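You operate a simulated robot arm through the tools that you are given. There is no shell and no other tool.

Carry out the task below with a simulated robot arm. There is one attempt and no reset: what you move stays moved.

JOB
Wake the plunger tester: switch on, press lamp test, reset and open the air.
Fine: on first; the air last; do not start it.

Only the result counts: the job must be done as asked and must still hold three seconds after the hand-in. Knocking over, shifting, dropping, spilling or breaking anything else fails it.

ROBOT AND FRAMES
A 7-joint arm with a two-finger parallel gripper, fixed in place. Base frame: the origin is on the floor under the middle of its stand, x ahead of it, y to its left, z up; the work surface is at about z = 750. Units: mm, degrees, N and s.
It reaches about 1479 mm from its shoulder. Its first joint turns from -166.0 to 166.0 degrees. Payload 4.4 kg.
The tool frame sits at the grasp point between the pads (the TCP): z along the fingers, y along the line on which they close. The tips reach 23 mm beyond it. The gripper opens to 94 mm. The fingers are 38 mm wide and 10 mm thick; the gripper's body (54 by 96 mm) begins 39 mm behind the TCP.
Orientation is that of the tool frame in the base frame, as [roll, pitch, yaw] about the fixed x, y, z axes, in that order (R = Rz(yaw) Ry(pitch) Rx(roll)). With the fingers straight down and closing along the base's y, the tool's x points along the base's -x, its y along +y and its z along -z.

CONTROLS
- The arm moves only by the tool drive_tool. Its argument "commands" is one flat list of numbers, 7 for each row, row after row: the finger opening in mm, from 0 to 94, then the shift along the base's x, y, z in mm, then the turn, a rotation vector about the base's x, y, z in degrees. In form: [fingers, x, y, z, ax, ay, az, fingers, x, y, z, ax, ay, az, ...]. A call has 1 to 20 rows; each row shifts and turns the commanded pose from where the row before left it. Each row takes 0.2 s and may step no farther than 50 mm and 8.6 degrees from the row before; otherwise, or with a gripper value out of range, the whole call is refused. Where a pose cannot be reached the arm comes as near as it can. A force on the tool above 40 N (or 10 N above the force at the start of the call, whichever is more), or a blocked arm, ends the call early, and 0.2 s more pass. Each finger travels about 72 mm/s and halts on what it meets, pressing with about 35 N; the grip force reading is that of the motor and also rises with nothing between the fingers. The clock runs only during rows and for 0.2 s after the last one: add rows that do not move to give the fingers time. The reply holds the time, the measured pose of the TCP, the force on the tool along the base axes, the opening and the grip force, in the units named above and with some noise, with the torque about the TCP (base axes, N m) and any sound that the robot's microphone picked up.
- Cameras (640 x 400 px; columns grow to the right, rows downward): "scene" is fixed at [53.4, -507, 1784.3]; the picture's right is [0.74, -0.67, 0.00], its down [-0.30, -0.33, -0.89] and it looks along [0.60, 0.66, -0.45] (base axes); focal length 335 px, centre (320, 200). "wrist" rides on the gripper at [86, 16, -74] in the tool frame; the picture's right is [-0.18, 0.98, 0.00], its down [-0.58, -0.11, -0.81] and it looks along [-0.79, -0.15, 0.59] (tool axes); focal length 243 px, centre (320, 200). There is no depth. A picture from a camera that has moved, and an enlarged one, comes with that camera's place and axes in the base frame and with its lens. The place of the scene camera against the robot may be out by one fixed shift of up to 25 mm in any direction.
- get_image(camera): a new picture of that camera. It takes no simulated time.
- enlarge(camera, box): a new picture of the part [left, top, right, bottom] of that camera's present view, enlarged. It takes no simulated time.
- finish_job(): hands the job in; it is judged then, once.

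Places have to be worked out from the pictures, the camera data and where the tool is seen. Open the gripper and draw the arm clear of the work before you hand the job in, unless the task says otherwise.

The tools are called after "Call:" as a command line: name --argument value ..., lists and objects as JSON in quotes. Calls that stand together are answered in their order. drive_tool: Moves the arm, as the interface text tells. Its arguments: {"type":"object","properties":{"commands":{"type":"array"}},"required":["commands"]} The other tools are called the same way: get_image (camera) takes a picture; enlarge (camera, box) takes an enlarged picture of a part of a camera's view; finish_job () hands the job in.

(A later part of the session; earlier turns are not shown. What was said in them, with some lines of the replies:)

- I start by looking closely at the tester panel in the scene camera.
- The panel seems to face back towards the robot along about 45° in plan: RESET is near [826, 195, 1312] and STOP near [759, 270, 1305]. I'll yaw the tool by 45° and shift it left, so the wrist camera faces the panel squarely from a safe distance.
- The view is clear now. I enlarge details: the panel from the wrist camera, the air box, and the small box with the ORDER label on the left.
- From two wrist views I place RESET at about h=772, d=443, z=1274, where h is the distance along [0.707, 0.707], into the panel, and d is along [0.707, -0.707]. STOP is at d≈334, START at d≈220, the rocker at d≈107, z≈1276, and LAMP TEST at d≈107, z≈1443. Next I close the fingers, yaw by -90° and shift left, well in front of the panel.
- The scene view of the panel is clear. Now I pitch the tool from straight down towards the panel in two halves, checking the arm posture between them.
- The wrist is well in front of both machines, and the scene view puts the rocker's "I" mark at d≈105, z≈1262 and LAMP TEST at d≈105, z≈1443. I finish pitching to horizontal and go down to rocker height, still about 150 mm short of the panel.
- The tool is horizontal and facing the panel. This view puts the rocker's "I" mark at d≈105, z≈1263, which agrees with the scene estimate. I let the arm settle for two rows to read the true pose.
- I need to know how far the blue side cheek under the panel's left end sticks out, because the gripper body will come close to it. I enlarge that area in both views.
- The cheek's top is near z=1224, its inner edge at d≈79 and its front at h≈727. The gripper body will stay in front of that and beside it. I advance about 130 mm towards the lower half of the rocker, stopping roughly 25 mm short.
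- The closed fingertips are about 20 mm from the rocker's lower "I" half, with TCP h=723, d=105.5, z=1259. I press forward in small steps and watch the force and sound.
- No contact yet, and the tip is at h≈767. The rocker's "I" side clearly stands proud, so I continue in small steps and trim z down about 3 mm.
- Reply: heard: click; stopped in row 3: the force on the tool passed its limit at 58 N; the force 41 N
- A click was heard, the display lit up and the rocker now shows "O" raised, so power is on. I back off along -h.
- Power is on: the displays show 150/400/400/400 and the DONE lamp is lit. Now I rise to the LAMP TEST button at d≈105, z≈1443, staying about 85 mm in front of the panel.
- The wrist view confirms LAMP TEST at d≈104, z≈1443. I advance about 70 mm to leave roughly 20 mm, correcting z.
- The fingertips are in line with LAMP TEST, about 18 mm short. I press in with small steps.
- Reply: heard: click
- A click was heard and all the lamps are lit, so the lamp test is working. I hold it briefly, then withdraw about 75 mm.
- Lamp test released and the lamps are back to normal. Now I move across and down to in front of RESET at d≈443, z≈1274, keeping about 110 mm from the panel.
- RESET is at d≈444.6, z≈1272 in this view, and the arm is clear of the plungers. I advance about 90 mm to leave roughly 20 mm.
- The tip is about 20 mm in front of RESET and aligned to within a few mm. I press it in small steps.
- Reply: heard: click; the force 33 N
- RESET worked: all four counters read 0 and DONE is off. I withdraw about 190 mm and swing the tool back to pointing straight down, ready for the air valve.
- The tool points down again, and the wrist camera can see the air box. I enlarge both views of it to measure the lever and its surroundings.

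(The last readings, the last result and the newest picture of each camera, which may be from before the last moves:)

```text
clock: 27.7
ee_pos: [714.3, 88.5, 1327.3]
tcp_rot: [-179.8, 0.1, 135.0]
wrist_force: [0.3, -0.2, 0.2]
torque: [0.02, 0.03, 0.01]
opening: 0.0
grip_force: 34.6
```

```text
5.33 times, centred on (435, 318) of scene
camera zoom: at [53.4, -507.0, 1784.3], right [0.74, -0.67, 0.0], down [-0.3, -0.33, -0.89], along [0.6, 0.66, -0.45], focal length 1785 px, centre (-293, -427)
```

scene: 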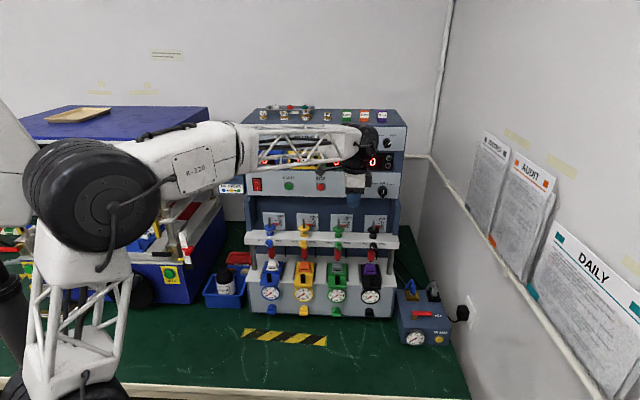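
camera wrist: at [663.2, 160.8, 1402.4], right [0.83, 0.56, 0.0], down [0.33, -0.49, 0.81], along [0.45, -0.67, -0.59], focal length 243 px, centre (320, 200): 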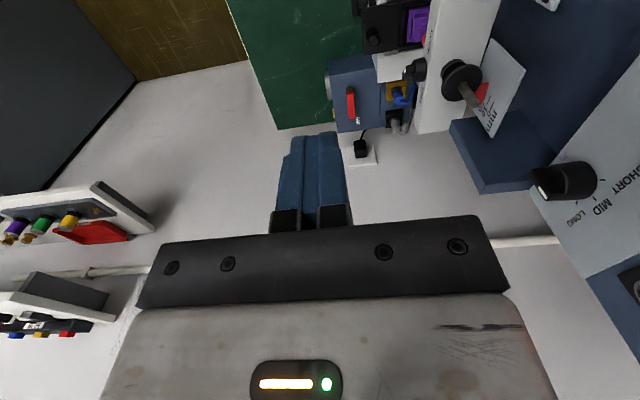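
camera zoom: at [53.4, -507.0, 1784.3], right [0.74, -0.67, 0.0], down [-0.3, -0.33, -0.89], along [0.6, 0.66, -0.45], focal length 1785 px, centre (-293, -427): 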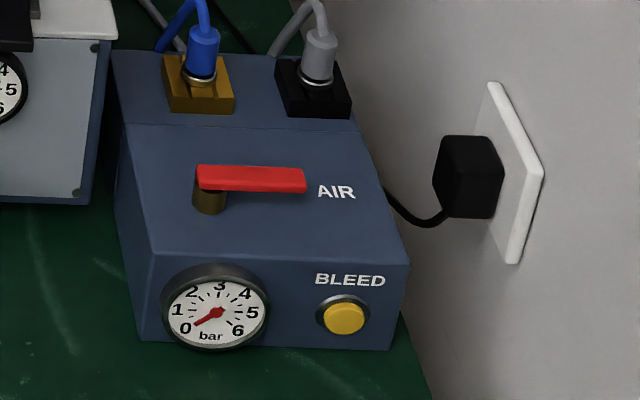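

All views agree: the lever's pivot is at about h≈592, d≈679 and its arm lies along +d to d≈740. The lever is at z≈865 over the plate at z≈840, with the blue hose plug behind at h≈701, z≈900. I move over to the lever at a safe height with the fingers part-open along h.

Call:
drive_tool --commands '[10, 26.4, -22.1, -30, 0, 0, 0, 20, 26.4, -22.1, -30, 0, 0, 0, 30, 26.4, -22.1, -30, 0, 0, 0, 44, 26.4, -22.1, -30, 0, 0, 0, 44, 26.4, -22.1, -30, 0, 0, 0, 44, 26.4, -22.1, -30, 0, 0, 0, 44, 26.4, -22.1, -30, 0, 0, 0, 44, 26.4, -22.1, -30, 0, 0, 0, 44, 0, 0, 0, 0, 0, 0, 44, 0, 0, 0, 0, 0, 0]'

Call:
get_image --camera "scene"

Call:
get_image --camera "wrist"

```text
clock: 29.9
ee_pos: [923.9, -91.0, 1092.2]
tcp_rot: [-180.0, -0.1, 135.0]
wrist_force: [-0.5, -0.8, -0.1]
torque: [0.0, 0.01, 0.03]
opening: 44.1
grip_force: 0.0
```

```text
taken
```

scene: 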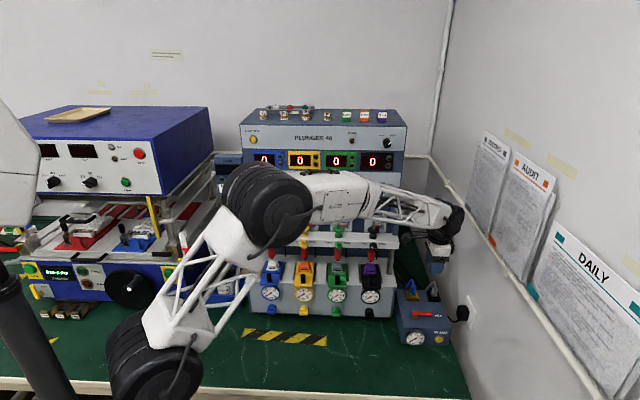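

```text
taken
camera wrist: at [872.6, -19.8, 1166.2], right [0.83, 0.56, 0.0], down [0.33, -0.49, 0.81], along [0.46, -0.67, -0.59], focal length 243 px, centre (320, 200)
```

wrist: 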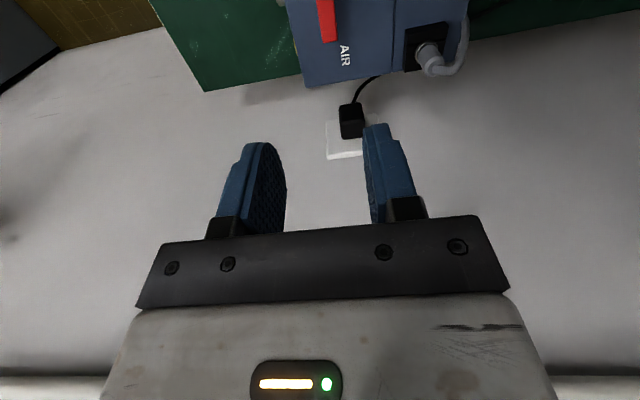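

The arm is above the lever at h=589, d=718, z=1092, well clear of the wall and the machine. I descend 160 mm, staying above the lever, and look again.

Call:
drive_tool --commands '[44, 0.5, 0.5, -40, 0, 0, 0, 44, 0.5, 0.5, -40, 0, 0, 0, 44, 0.5, 0.5, -40, 0, 0, 0, 44, 0.5, 0.5, -40, 0, 0, 0, 44, 0, 0, 0, 0, 0, 0, 44, 0, 0, 0, 0, 0, 0]'

Call:
get_image --camera "wrist"

Call:
enlarge --camera "scene" --box '[380, 230, 500, 360]'

```text
clock: 31.3
ee_pos: [925.5, -84.2, 925.9]
tcp_rot: [180.0, 0.0, 134.9]
wrist_force: [-0.7, -0.2, 0.5]
torque: [0.0, -0.01, 0.0]
opening: 43.9
grip_force: 0.0
```

```text
taken
camera wrist: at [875.0, -13.5, 1000.2], right [0.83, 0.56, 0.0], down [0.33, -0.49, 0.81], along [0.46, -0.67, -0.59], focal length 243 px, centre (320, 200)
```

wrist: 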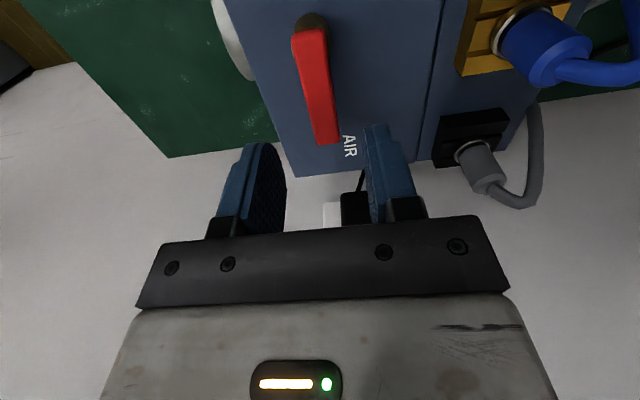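

```text
3.08 times, centred on (440, 295) of scene
camera zoom: at [53.4, -507.0, 1784.3], right [0.74, -0.67, 0.0], down [-0.3, -0.33, -0.89], along [0.6, 0.66, -0.45], focal length 1030 px, centre (-49, -92)
```

zoom: 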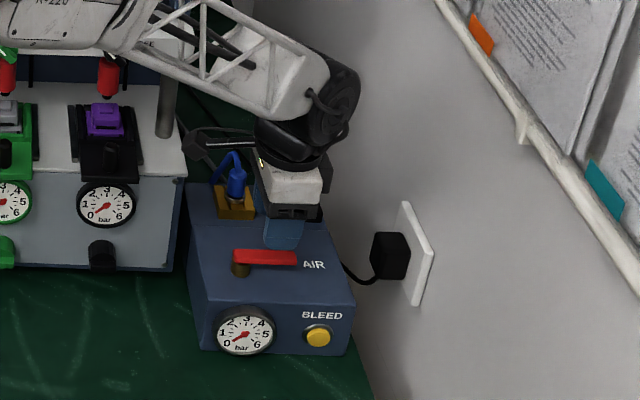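

The lever's centreline is at h≈595 and my TCP is at h=595, d=714, so the fingers straddle it evenly. I descend about 46 mm in small steps, so the fingertips pass either side of the lever without touching the plate.

Call:
drive_tool --commands '[44, 0.5, -0.5, -12, 0, 0, 0, 44, 0.5, -0.5, -12, 0, 0, 0, 44, 0.5, -0.5, -12, 0, 0, 0, 44, 0, 0, -10, 0, 0, 0, 44, 0, 0, 0, 0, 0, 0, 44, 0, 0, 0, 0, 0, 0]'

Call:
get_image --camera "wrist"

Call:
enlarge --camera "scene" --box '[390, 260, 480, 355]'

```text
clock: 32.7
ee_pos: [927.6, -87.2, 883.1]
tcp_rot: [180.0, -0.1, 134.9]
wrist_force: [0.2, 0.3, -0.1]
torque: [0.0, 0.0, 0.02]
opening: 43.9
grip_force: 0.0
```

```text
taken
camera wrist: at [877.2, -15.5, 957.1], right [0.83, 0.56, 0.0], down [0.33, -0.49, 0.81], along [0.46, -0.67, -0.59], focal length 243 px, centre (320, 200)
```

wrist: 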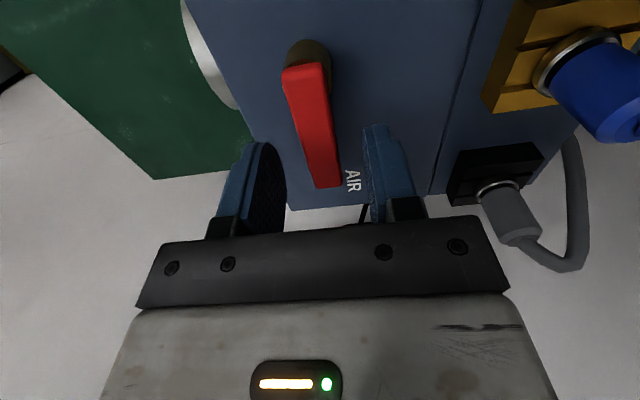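

```text
4.21 times, centred on (435, 308) of scene
camera zoom: at [53.4, -507.0, 1784.3], right [0.74, -0.67, 0.0], down [-0.3, -0.33, -0.89], along [0.6, 0.66, -0.45], focal length 1409 px, centre (-164, -253)
```

zoom: 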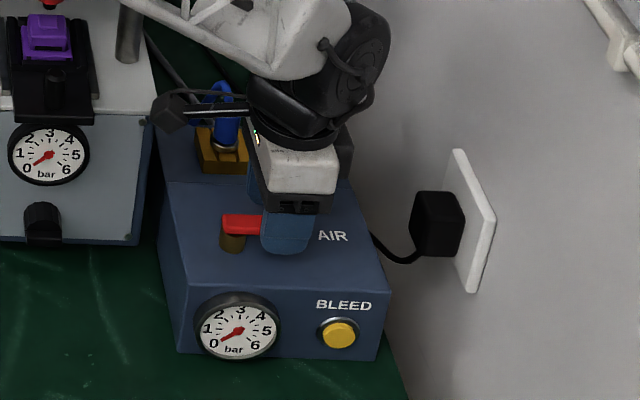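

The fingertips are at z≈860 on either side of the lever. I go down 7 mm more and narrow the opening to 22 mm, still without clamping.

Call:
drive_tool --commands '[44, 0, 0, -4, 0, 0, 0, 36, 0, 0, -3, 0, 0, 0, 30, 0, 0, 0, 0, 0, 0, 26, 0, 0, 0, 0, 0, 0, 22, 0, 0, 0, 0, 0, 0, 22, 0, 0, 0, 0, 0, 0]'

Call:
get_image --camera "wrist"

Call:
enlarge --camera "scene" --box '[390, 260, 480, 355]'

```text
clock: 34.1
ee_pos: [927.7, -88.0, 875.0]
tcp_rot: [180.0, 0.1, 135.1]
wrist_force: [0.2, 0.2, 0.8]
torque: [0.03, -0.01, 0.01]
opening: 21.9
grip_force: 0.0
```

```text
taken
camera wrist: at [877.2, -15.8, 949.9], right [0.83, 0.56, 0.0], down [0.33, -0.49, 0.81], along [0.46, -0.67, -0.59], focal length 243 px, centre (320, 200)
```

wrist: 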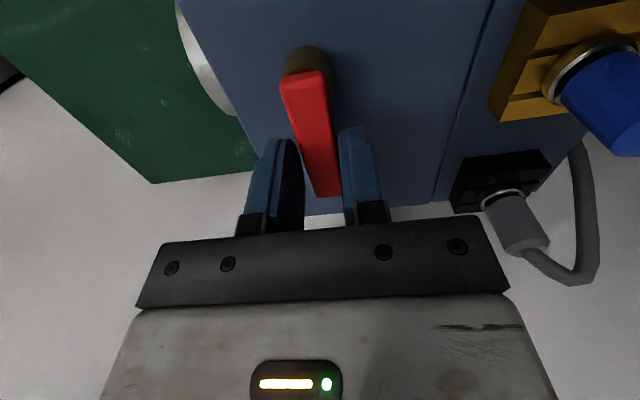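

```text
4.21 times, centred on (435, 308) of scene
camera zoom: at [53.4, -507.0, 1784.3], right [0.74, -0.67, 0.0], down [-0.3, -0.33, -0.89], along [0.6, 0.66, -0.45], focal length 1409 px, centre (-164, -253)
```

zoom: 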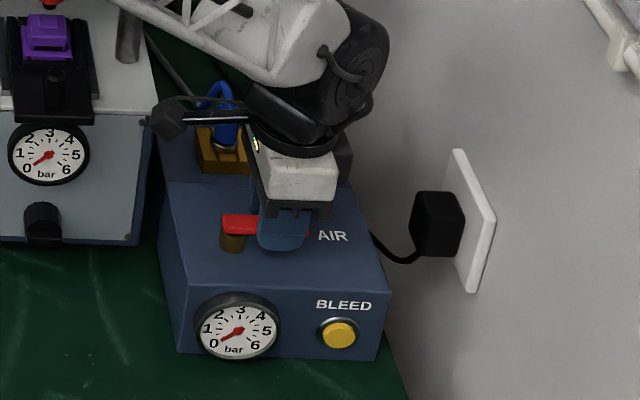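

The fingers straddle the lever with no contact force. I try the counter-clockwise direction, swinging the handle's end towards the hose outlets, with 22.5° around the pivot, and check the force.

Call:
drive_tool --commands '[22, 3.33, 3.8, 0, 0, 0, 7.5, 22, 2.81, 4.2, 0, 0, 0, 7.5, 22, 2.23, 4.53, 0, 0, 0, 7.5]'

Call:
get_image --camera "wrist"

Call:
enlarge --camera "scene" --box '[390, 260, 480, 355]'

```text
clock: 34.7
ee_pos: [931.0, -83.4, 874.8]
tcp_rot: [-179.8, -0.2, 149.0]
wrist_force: [-25.1, -20.8, 10.4]
torque: [-0.45, 0.28, -0.77]
opening: 35.4
grip_force: 15.7
stopped in row 3: the force on the tool passed its limit at 96 N (the readings are from after the stop); the commanded pose is now the measured one
```

```text
taken
camera wrist: at [864.1, -24.4, 949.6], right [0.66, 0.75, 0.0], down [0.45, -0.39, 0.8], along [0.6, -0.53, -0.59], focal length 243 px, centre (320, 200)
```

wrist: 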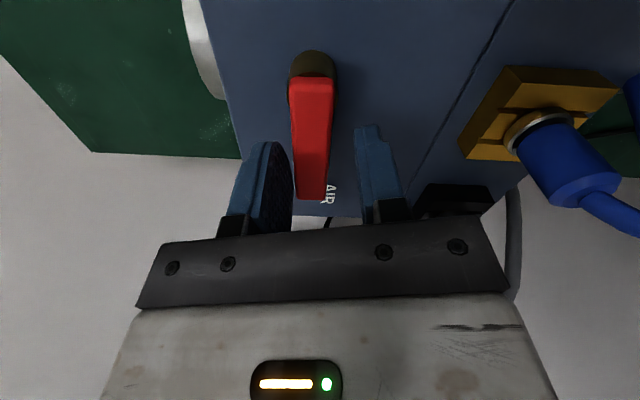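

```text
4.21 times, centred on (435, 308) of scene
camera zoom: at [53.4, -507.0, 1784.3], right [0.74, -0.67, 0.0], down [-0.3, -0.33, -0.89], along [0.6, 0.66, -0.45], focal length 1409 px, centre (-164, -253)
```

zoom: 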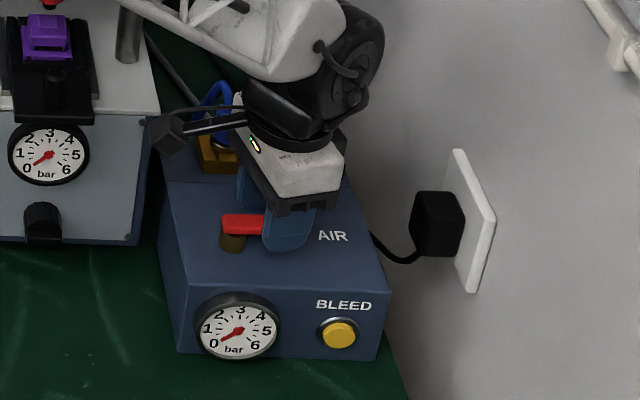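

Counter-clockwise met a hard stop: the force spiked and the lever did not move, while the box looks unmoved. I back off and return to the straddle position, then check that nothing has shifted.

Call:
drive_tool --commands '[40, -1.6, -2.3, 0, 0, 0, -7, 44, -1.7, -2.3, 0, 0, 0, -7, 44, 0, 0, 0, 0, 0, 0]'

Call:
get_image --camera "wrist"

Call:
enlarge --camera "scene" --box '[390, 280, 480, 355]'

```text
clock: 35.5
ee_pos: [928.5, -85.6, 873.4]
tcp_rot: [-179.9, -0.2, 135.2]
wrist_force: [0.0, 0.2, -0.1]
torque: [-0.03, 0.0, 0.02]
opening: 43.6
grip_force: 0.0
```

```text
taken
camera wrist: at [878.0, -13.4, 948.5], right [0.82, 0.57, 0.0], down [0.34, -0.49, 0.8], along [0.46, -0.66, -0.59], focal length 243 px, centre (320, 200)
```

wrist: 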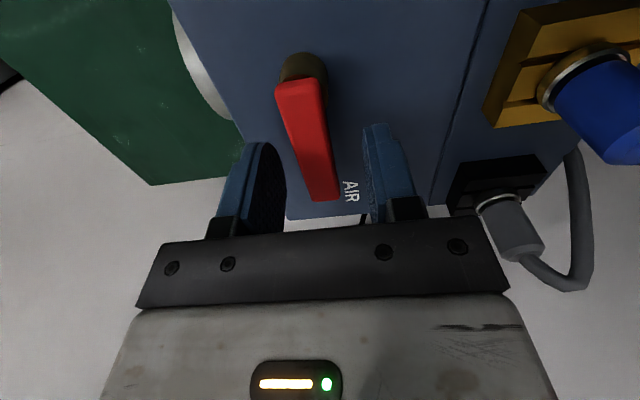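

```text
5.33 times, centred on (435, 318) of scene
camera zoom: at [53.4, -507.0, 1784.3], right [0.74, -0.67, 0.0], down [-0.3, -0.33, -0.89], along [0.6, 0.66, -0.45], focal length 1785 px, centre (-293, -427)
```

zoom: 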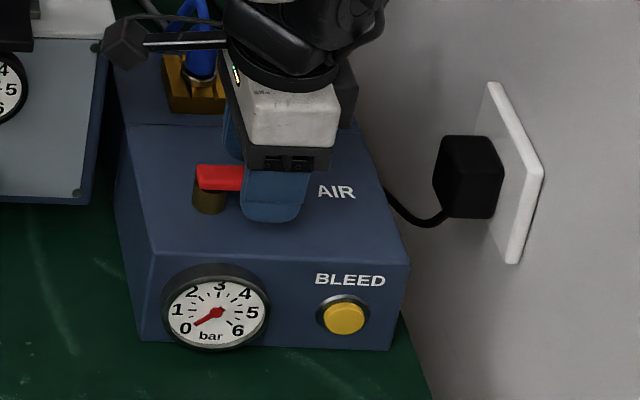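

The box, gauge and labels are exactly where they were, so nothing shifted. The lever must turn clockwise, towards the front, so I narrow the fingers again and try that gently in small steps.

Call:
drive_tool --commands '[36, -0.6, -0.6, 0, 0, 0, 0, 29, -0.5, -0.5, 0, 0, 0, 0, 22, 0, 0, 0, 0, 0, 0, 22, 0, 0, 0, 0, 0, 0, 22, -1.84, -1.73, 0, 0, 0, -3.75, 22, -1.95, -1.6, 0, 0, 0, -3.75, 22, -2.05, -1.47, 0, 0, 0, -3.75, 22, -2.15, -1.33, 0, 0, 0, -3.75]'

Call:
get_image --camera "wrist"

Call:
enlarge --camera "scene" --box '[390, 280, 480, 355]'

```text
clock: 37.3
ee_pos: [919.3, -92.8, 875.0]
tcp_rot: [-180.0, -0.3, 120.2]
wrist_force: [1.0, 0.5, 0.5]
torque: [0.02, 0.0, -0.03]
opening: 22.7
grip_force: 0.5
```

```text
taken
camera wrist: at [888.6, -10.1, 949.6], right [0.94, 0.34, 0.0], down [0.2, -0.56, 0.8], along [0.27, -0.76, -0.59], focal length 243 px, centre (320, 200)
```

wrist: 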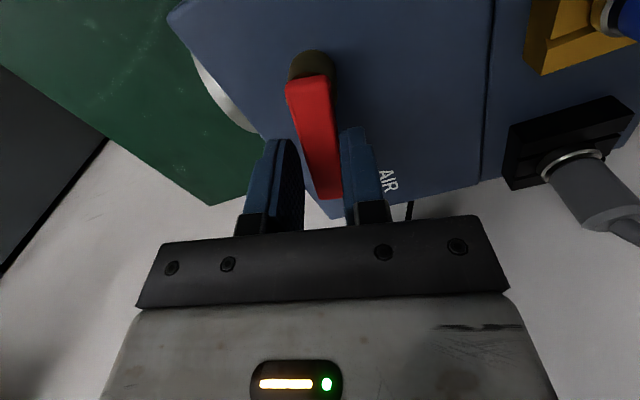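

```text
5.33 times, centred on (435, 318) of scene
camera zoom: at [53.4, -507.0, 1784.3], right [0.74, -0.67, 0.0], down [-0.3, -0.33, -0.89], along [0.6, 0.66, -0.45], focal length 1785 px, centre (-293, -427)
```

zoom: 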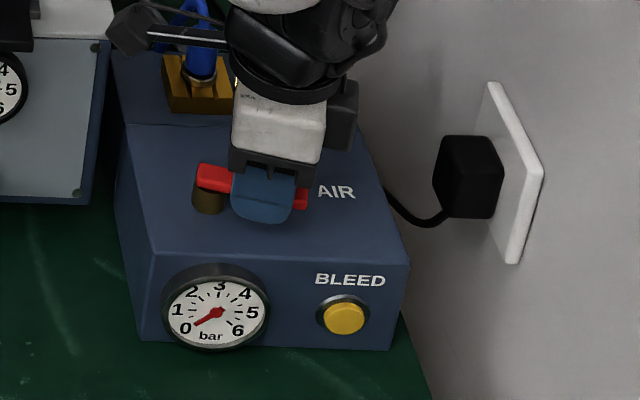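

The lever turns clockwise freely with almost no force. I continue the arc around the pivot, another 37.5°, and check again.

Call:
drive_tool --commands '[22, -4.53, -2.23, 0, 0, 0, -7.5, 22, -4.78, -1.62, 0, 0, 0, -7.5, 22, -4.95, -0.99, 0, 0, 0, -7.5, 22, -5.04, -0.33, 0, 0, 0, -7.5, 22, -5.04, 0.33, 0, 0, 0, -7.5]'

Call:
get_image --camera "wrist"

Call:
enlarge --camera "scene" --box '[390, 260, 480, 355]'

```text
clock: 38.5
ee_pos: [896.1, -98.8, 874.9]
tcp_rot: [-179.8, -0.2, 82.6]
wrist_force: [18.4, 2.6, -4.9]
torque: [-0.2, -0.32, -0.63]
opening: 23.2
grip_force: 24.2
```

```text
taken
camera wrist: at [921.9, -15.4, 949.0], right [0.95, -0.31, 0.0], down [-0.18, -0.57, 0.8], along [-0.25, -0.76, -0.59], focal length 243 px, centre (320, 200)
```

wrist: 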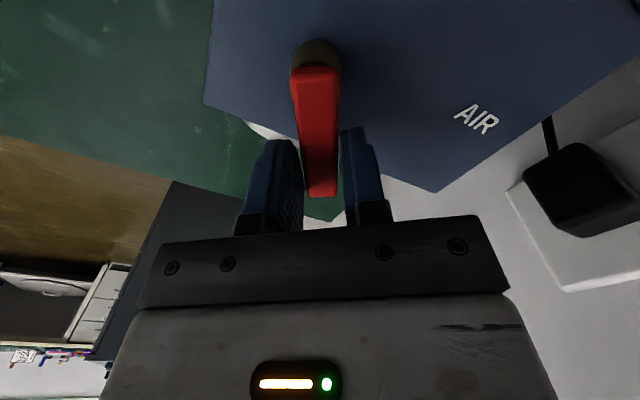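

```text
4.21 times, centred on (435, 308) of scene
camera zoom: at [53.4, -507.0, 1784.3], right [0.74, -0.67, 0.0], down [-0.3, -0.33, -0.89], along [0.6, 0.66, -0.45], focal length 1409 px, centre (-164, -253)
```

zoom: 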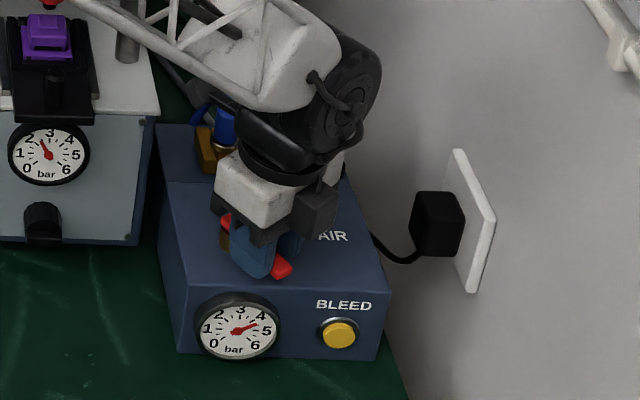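

The air gauge has risen to about 4 bar and the station gauge has moved too, so the valve is opening, at about 45°. I carry on around the arc in small steps, watching the force.

Call:
drive_tool --commands '[22, -4.95, 0.99, 0, 0, 0, -7.5, 22, -4.78, 1.62, 0, 0, 0, -7.5]'

Call:
get_image --camera "wrist"

Call:
enlarge --camera "scene" --box '[390, 260, 480, 355]'

```text
clock: 39.1
ee_pos: [886.4, -94.8, 875.3]
tcp_rot: [-179.9, -0.3, 67.6]
wrist_force: [18.1, -5.0, -8.8]
torque: [-0.46, -0.2, -0.74]
opening: 24.0
grip_force: 24.2
```

```text
taken
camera wrist: at [932.9, -22.6, 949.7], right [0.84, -0.54, 0.0], down [-0.32, -0.5, 0.8], along [-0.44, -0.67, -0.59], focal length 243 px, centre (320, 200)
```

wrist: 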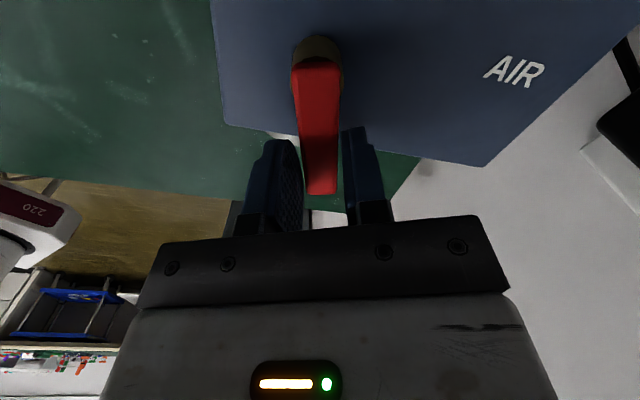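

```text
4.21 times, centred on (435, 308) of scene
camera zoom: at [53.4, -507.0, 1784.3], right [0.74, -0.67, 0.0], down [-0.3, -0.33, -0.89], along [0.6, 0.66, -0.45], focal length 1409 px, centre (-164, -253)
```

zoom: 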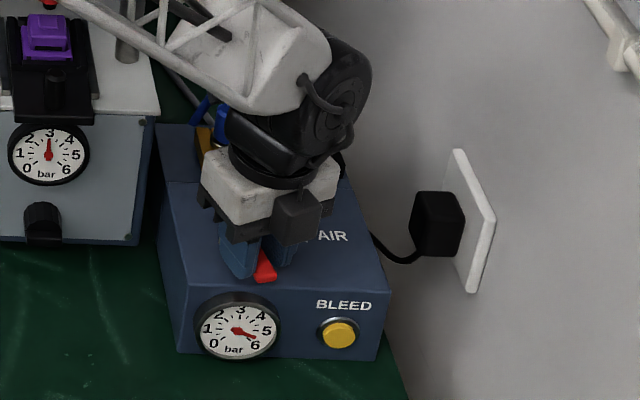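

The lever follows well, at about 63° now, and the box has not moved. I continue with two more arc rows.

Call:
drive_tool --commands '[22, -4.53, 2.23, 0, 0, 0, -7.5, 22, -4.2, 2.81, 0, 0, 0, -7.5]'

Call:
get_image --camera "wrist"

Call:
enlarge --camera "scene" --box '[390, 260, 480, 355]'

```text
clock: 39.7
ee_pos: [877.8, -90.2, 875.0]
tcp_rot: [-179.9, -0.2, 52.5]
wrist_force: [7.4, -0.7, 1.7]
torque: [-0.04, -0.29, -0.04]
opening: 24.7
grip_force: 4.0
```

```text
taken
camera wrist: at [941.7, -32.4, 949.4], right [0.67, -0.74, 0.0], down [-0.44, -0.4, 0.8], along [-0.6, -0.54, -0.59], focal length 243 px, centre (320, 200)
```

wrist: 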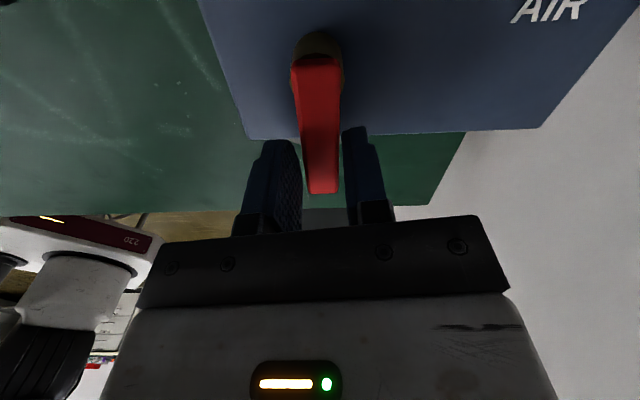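

```text
4.21 times, centred on (435, 308) of scene
camera zoom: at [53.4, -507.0, 1784.3], right [0.74, -0.67, 0.0], down [-0.3, -0.33, -0.89], along [0.6, 0.66, -0.45], focal length 1409 px, centre (-164, -253)
```

zoom: 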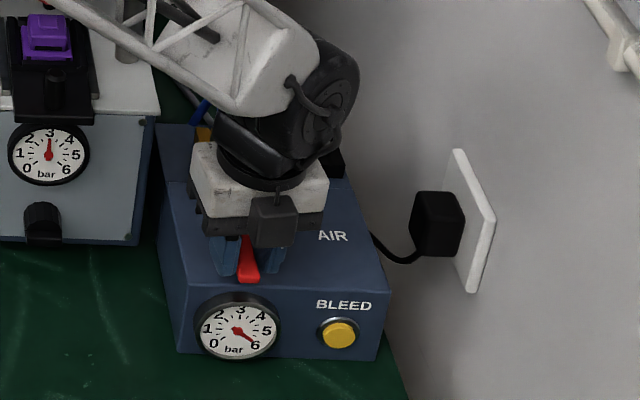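

The gauge reads about 6 bar, the station is steady at 3, and the lever is near 80–85°. I do the last part in half-steps to about 94° of tool angle, so it reaches its end stop.

Call:
drive_tool --commands '[22, -1.98, 1.57, 0, 0, 0, -3.75, 22, -1.84, 1.73, 0, 0, 0, -3.75, 22, -1.7, 1.8, 0, 0, 0, -3.75]'

Call:
get_image --camera "wrist"

Call:
enlarge --camera "scene" --box '[390, 260, 480, 355]'

```text
clock: 40.5
ee_pos: [872.1, -84.6, 874.9]
tcp_rot: [180.0, -0.4, 41.5]
wrist_force: [35.9, -6.4, -2.8]
torque: [-0.04, -0.62, 0.91]
opening: 34.8
grip_force: 14.0
```

```text
taken
camera wrist: at [946.2, -40.3, 949.9], right [0.51, -0.86, 0.0], down [-0.51, -0.31, 0.8], along [-0.69, -0.41, -0.6], focal length 243 px, centre (320, 200)
```

wrist: 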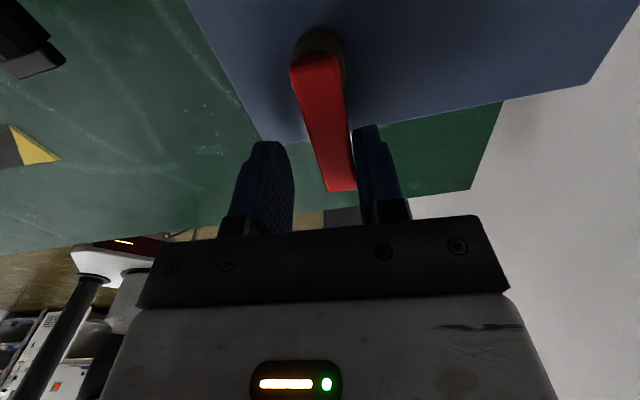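

```text
4.21 times, centred on (435, 308) of scene
camera zoom: at [53.4, -507.0, 1784.3], right [0.74, -0.67, 0.0], down [-0.3, -0.33, -0.89], along [0.6, 0.66, -0.45], focal length 1409 px, centre (-164, -253)
```

zoom: 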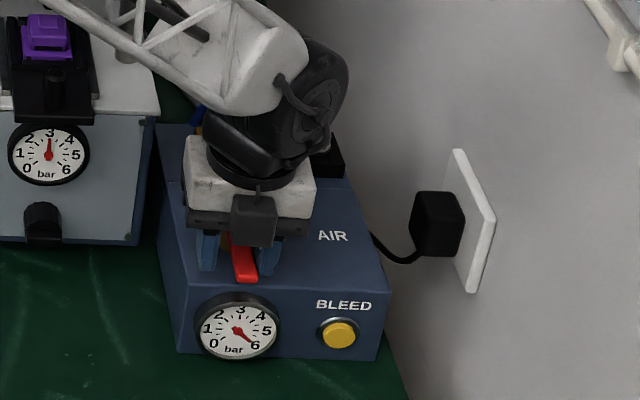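

The force rose to 36 N and the lever stopped following, so it is at its open end stop. I release by backing off a few mm, opening the fingers, and checking the lever.

Call:
drive_tool --commands '[36, 1.7, -1.8, 0, 0, 0, 3.75, 44, 1.5, -1.4, 0, 0, 0, 0, 44, 0, 0, 0, 0, 0, 0, 44, 0, 0, 0, 0, 0, 0]'

Call:
get_image --camera "wrist"

Call:
enlarge --camera "scene" --box '[390, 260, 480, 355]'

```text
clock: 41.5
ee_pos: [874.6, -86.8, 873.3]
tcp_rot: [-179.9, -0.1, 45.3]
wrist_force: [-0.2, 0.4, 0.0]
torque: [0.0, 0.04, 0.02]
opening: 44.1
grip_force: 0.0
```

```text
taken
camera wrist: at [945.7, -37.9, 948.8], right [0.57, -0.82, 0.0], down [-0.49, -0.34, 0.8], along [-0.66, -0.46, -0.59], focal length 243 px, centre (320, 200)
```

wrist: 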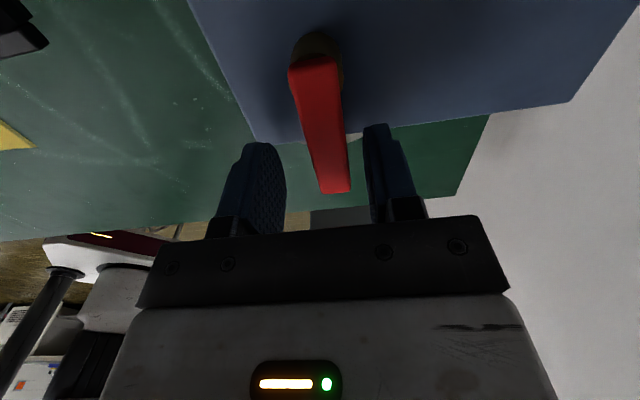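

```text
4.21 times, centred on (435, 308) of scene
camera zoom: at [53.4, -507.0, 1784.3], right [0.74, -0.67, 0.0], down [-0.3, -0.33, -0.89], along [0.6, 0.66, -0.45], focal length 1409 px, centre (-164, -253)
```

zoom: 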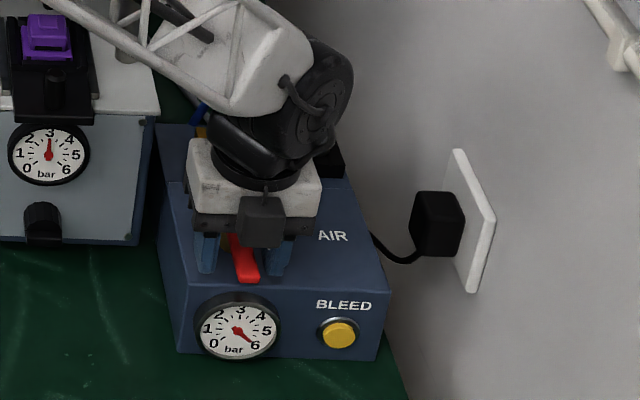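

The lever now points straight to the front, about 90° from where it was, with supply at 6 bar and the station at 3 bar; it holds with the fingers off. I lift straight up and clear of it.

Call:
drive_tool --commands '[44, 0, 0, 15, 0, 0, 0, 44, 0, 0, 25, 0, 0, 0, 44, 0, 0, 40, 0, 0, 0, 44, 0, 0, 45, 0, 0, 0, 44, 0, 0, 45, 0, 0, 0, 44, 0, 0, 45, 0, 0, 0, 44, 0, 0, 0, 0, 0, 0]'

Call:
get_image --camera "scene"

Call:
enlarge --camera "scene" --box '[390, 260, 480, 355]'

```text
clock: 43.1
ee_pos: [875.7, -86.5, 1094.4]
tcp_rot: [-180.0, -0.2, 45.2]
wrist_force: [0.2, -0.9, 1.2]
torque: [0.03, 0.0, 0.0]
opening: 43.9
grip_force: 0.2
```

```text
taken
```

scene: 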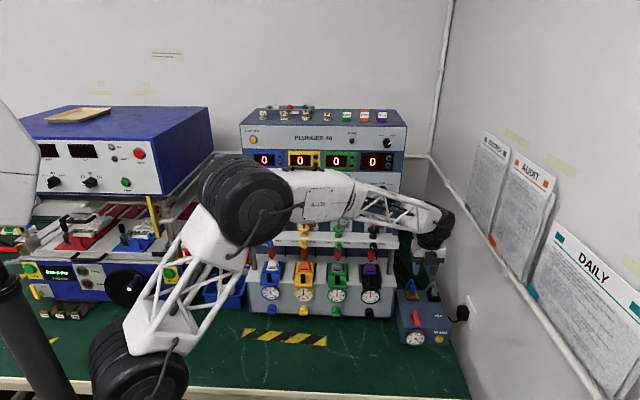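

```text
4.21 times, centred on (435, 308) of scene
camera zoom: at [53.4, -507.0, 1784.3], right [0.74, -0.67, 0.0], down [-0.3, -0.33, -0.89], along [0.6, 0.66, -0.45], focal length 1409 px, centre (-164, -253)
```

zoom: 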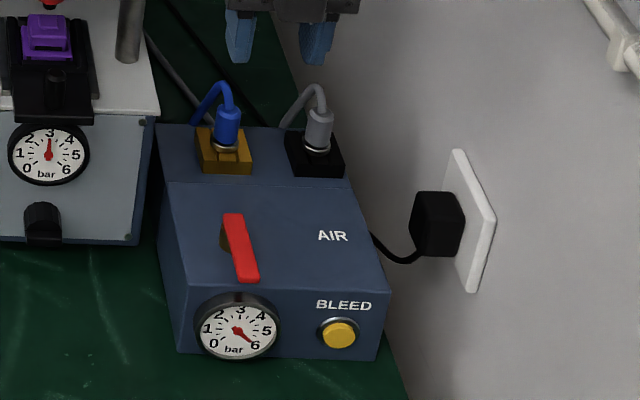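

The valve lever is fully turned and free. I open the gripper and draw the arm back and up, away from the work.

Call:
drive_tool --commands '[44, -23.5, 7.2, 29.7, 0, 0, 0, 54, -23.5, 7.2, 29.7, 0, 0, 0, 64, -23.5, 7.2, 29.7, 0, 0, 0, 74, -23.5, 7.2, 29.7, 0, 0, 0, 84, -23.5, 7.2, 29.7, 0, 0, 0, 94, -23.5, 7.2, 29.7, 0, 0, 0, 94, -23.5, 7.2, 29.7, 0, 0, 0, 94, -23.5, 7.2, 29.7, 0, 0, 0, 94, -23.5, 7.2, 29.7, 0, 0, 0, 94, -23.5, 7.2, 29.7, 0, 0, 0, 94, -23.5, 7.2, 29.7, 0, 0, 0, 94, -23.5, 7.2, 29.7, 0, 0, 0, 94, 0, 0, 0, 0, 0, 0, 94, 0, 0, 0, 0, 0, 0]'

Call:
get_image --camera "scene"

Call:
enlarge --camera "scene" --box '[200, 100, 420, 240]'

Call:
enlarge --camera "scene" --box '[240, 210, 480, 360]'

```text
clock: 46.1
ee_pos: [593.6, -0.7, 1444.4]
tcp_rot: [-180.0, -0.2, 45.3]
wrist_force: [-0.1, 0.1, -0.3]
torque: [0.01, 0.01, 0.0]
opening: 94.2
grip_force: 0.0
```

```text
taken
```

scene: 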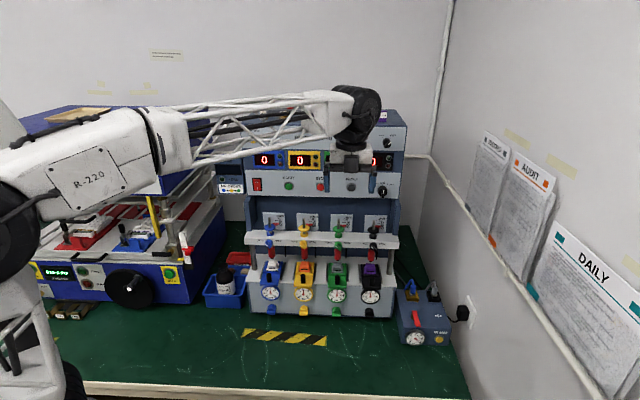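

```text
2.86 times, centred on (310, 170) of scene
camera zoom: at [53.4, -507.0, 1784.3], right [0.74, -0.67, 0.0], down [-0.3, -0.33, -0.89], along [0.6, 0.66, -0.45], focal length 956 px, centre (349, 286)
```

zoom: 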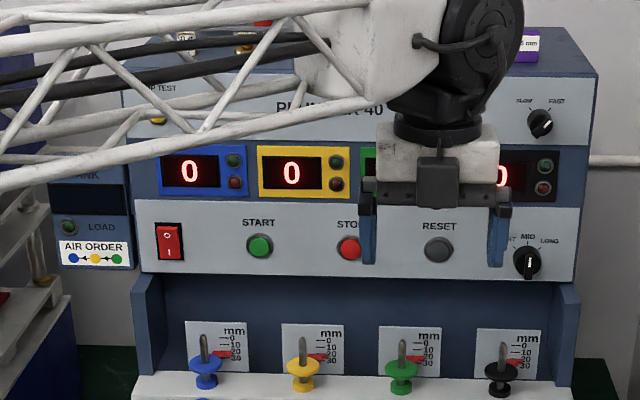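

```text
2.67 times, centred on (360, 285) of scene
camera zoom: at [53.4, -507.0, 1784.3], right [0.74, -0.67, 0.0], down [-0.3, -0.33, -0.89], along [0.6, 0.66, -0.45], focal length 893 px, centre (213, -27)
```

zoom: 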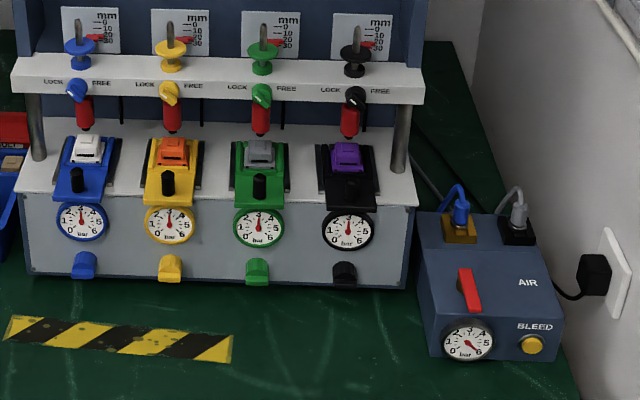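

The rocker is on, the lamp test was pressed and released, the counters are reset to 0, and the air is open with the supply at 6 bar and all stations at about 3 bar. START was never touched, nothing appears displaced, and the arm is clear with the gripper open, so I hand the job in.

Call:
finish_job

```text
The job is handed in.
```

The plunger tester is awake and has been handed in, with everything done in the order you asked:

1. **Switch on:** I pressed the rocker to "I". It clicked and the displays lit up.
2. **Lamp test:** I pressed the button and all the lamps came on. They went back to normal when I released it.
3. **Reset:** I pressed the button. All four counters went to 0 and the DONE lamp went out.
4. **Air:** I turned the AIR lever a quarter turn to its open stop. The supply gauge reads about 6 bar and all four stations about 3 bar.

I never touched START. I first pushed the AIR lever the wrong way, against its closed stop, and the force briefly reached 96 N. The lever and air box did not move, and in the last pictures nothing else looks displaced. The arm is drawn back with the gripper open.
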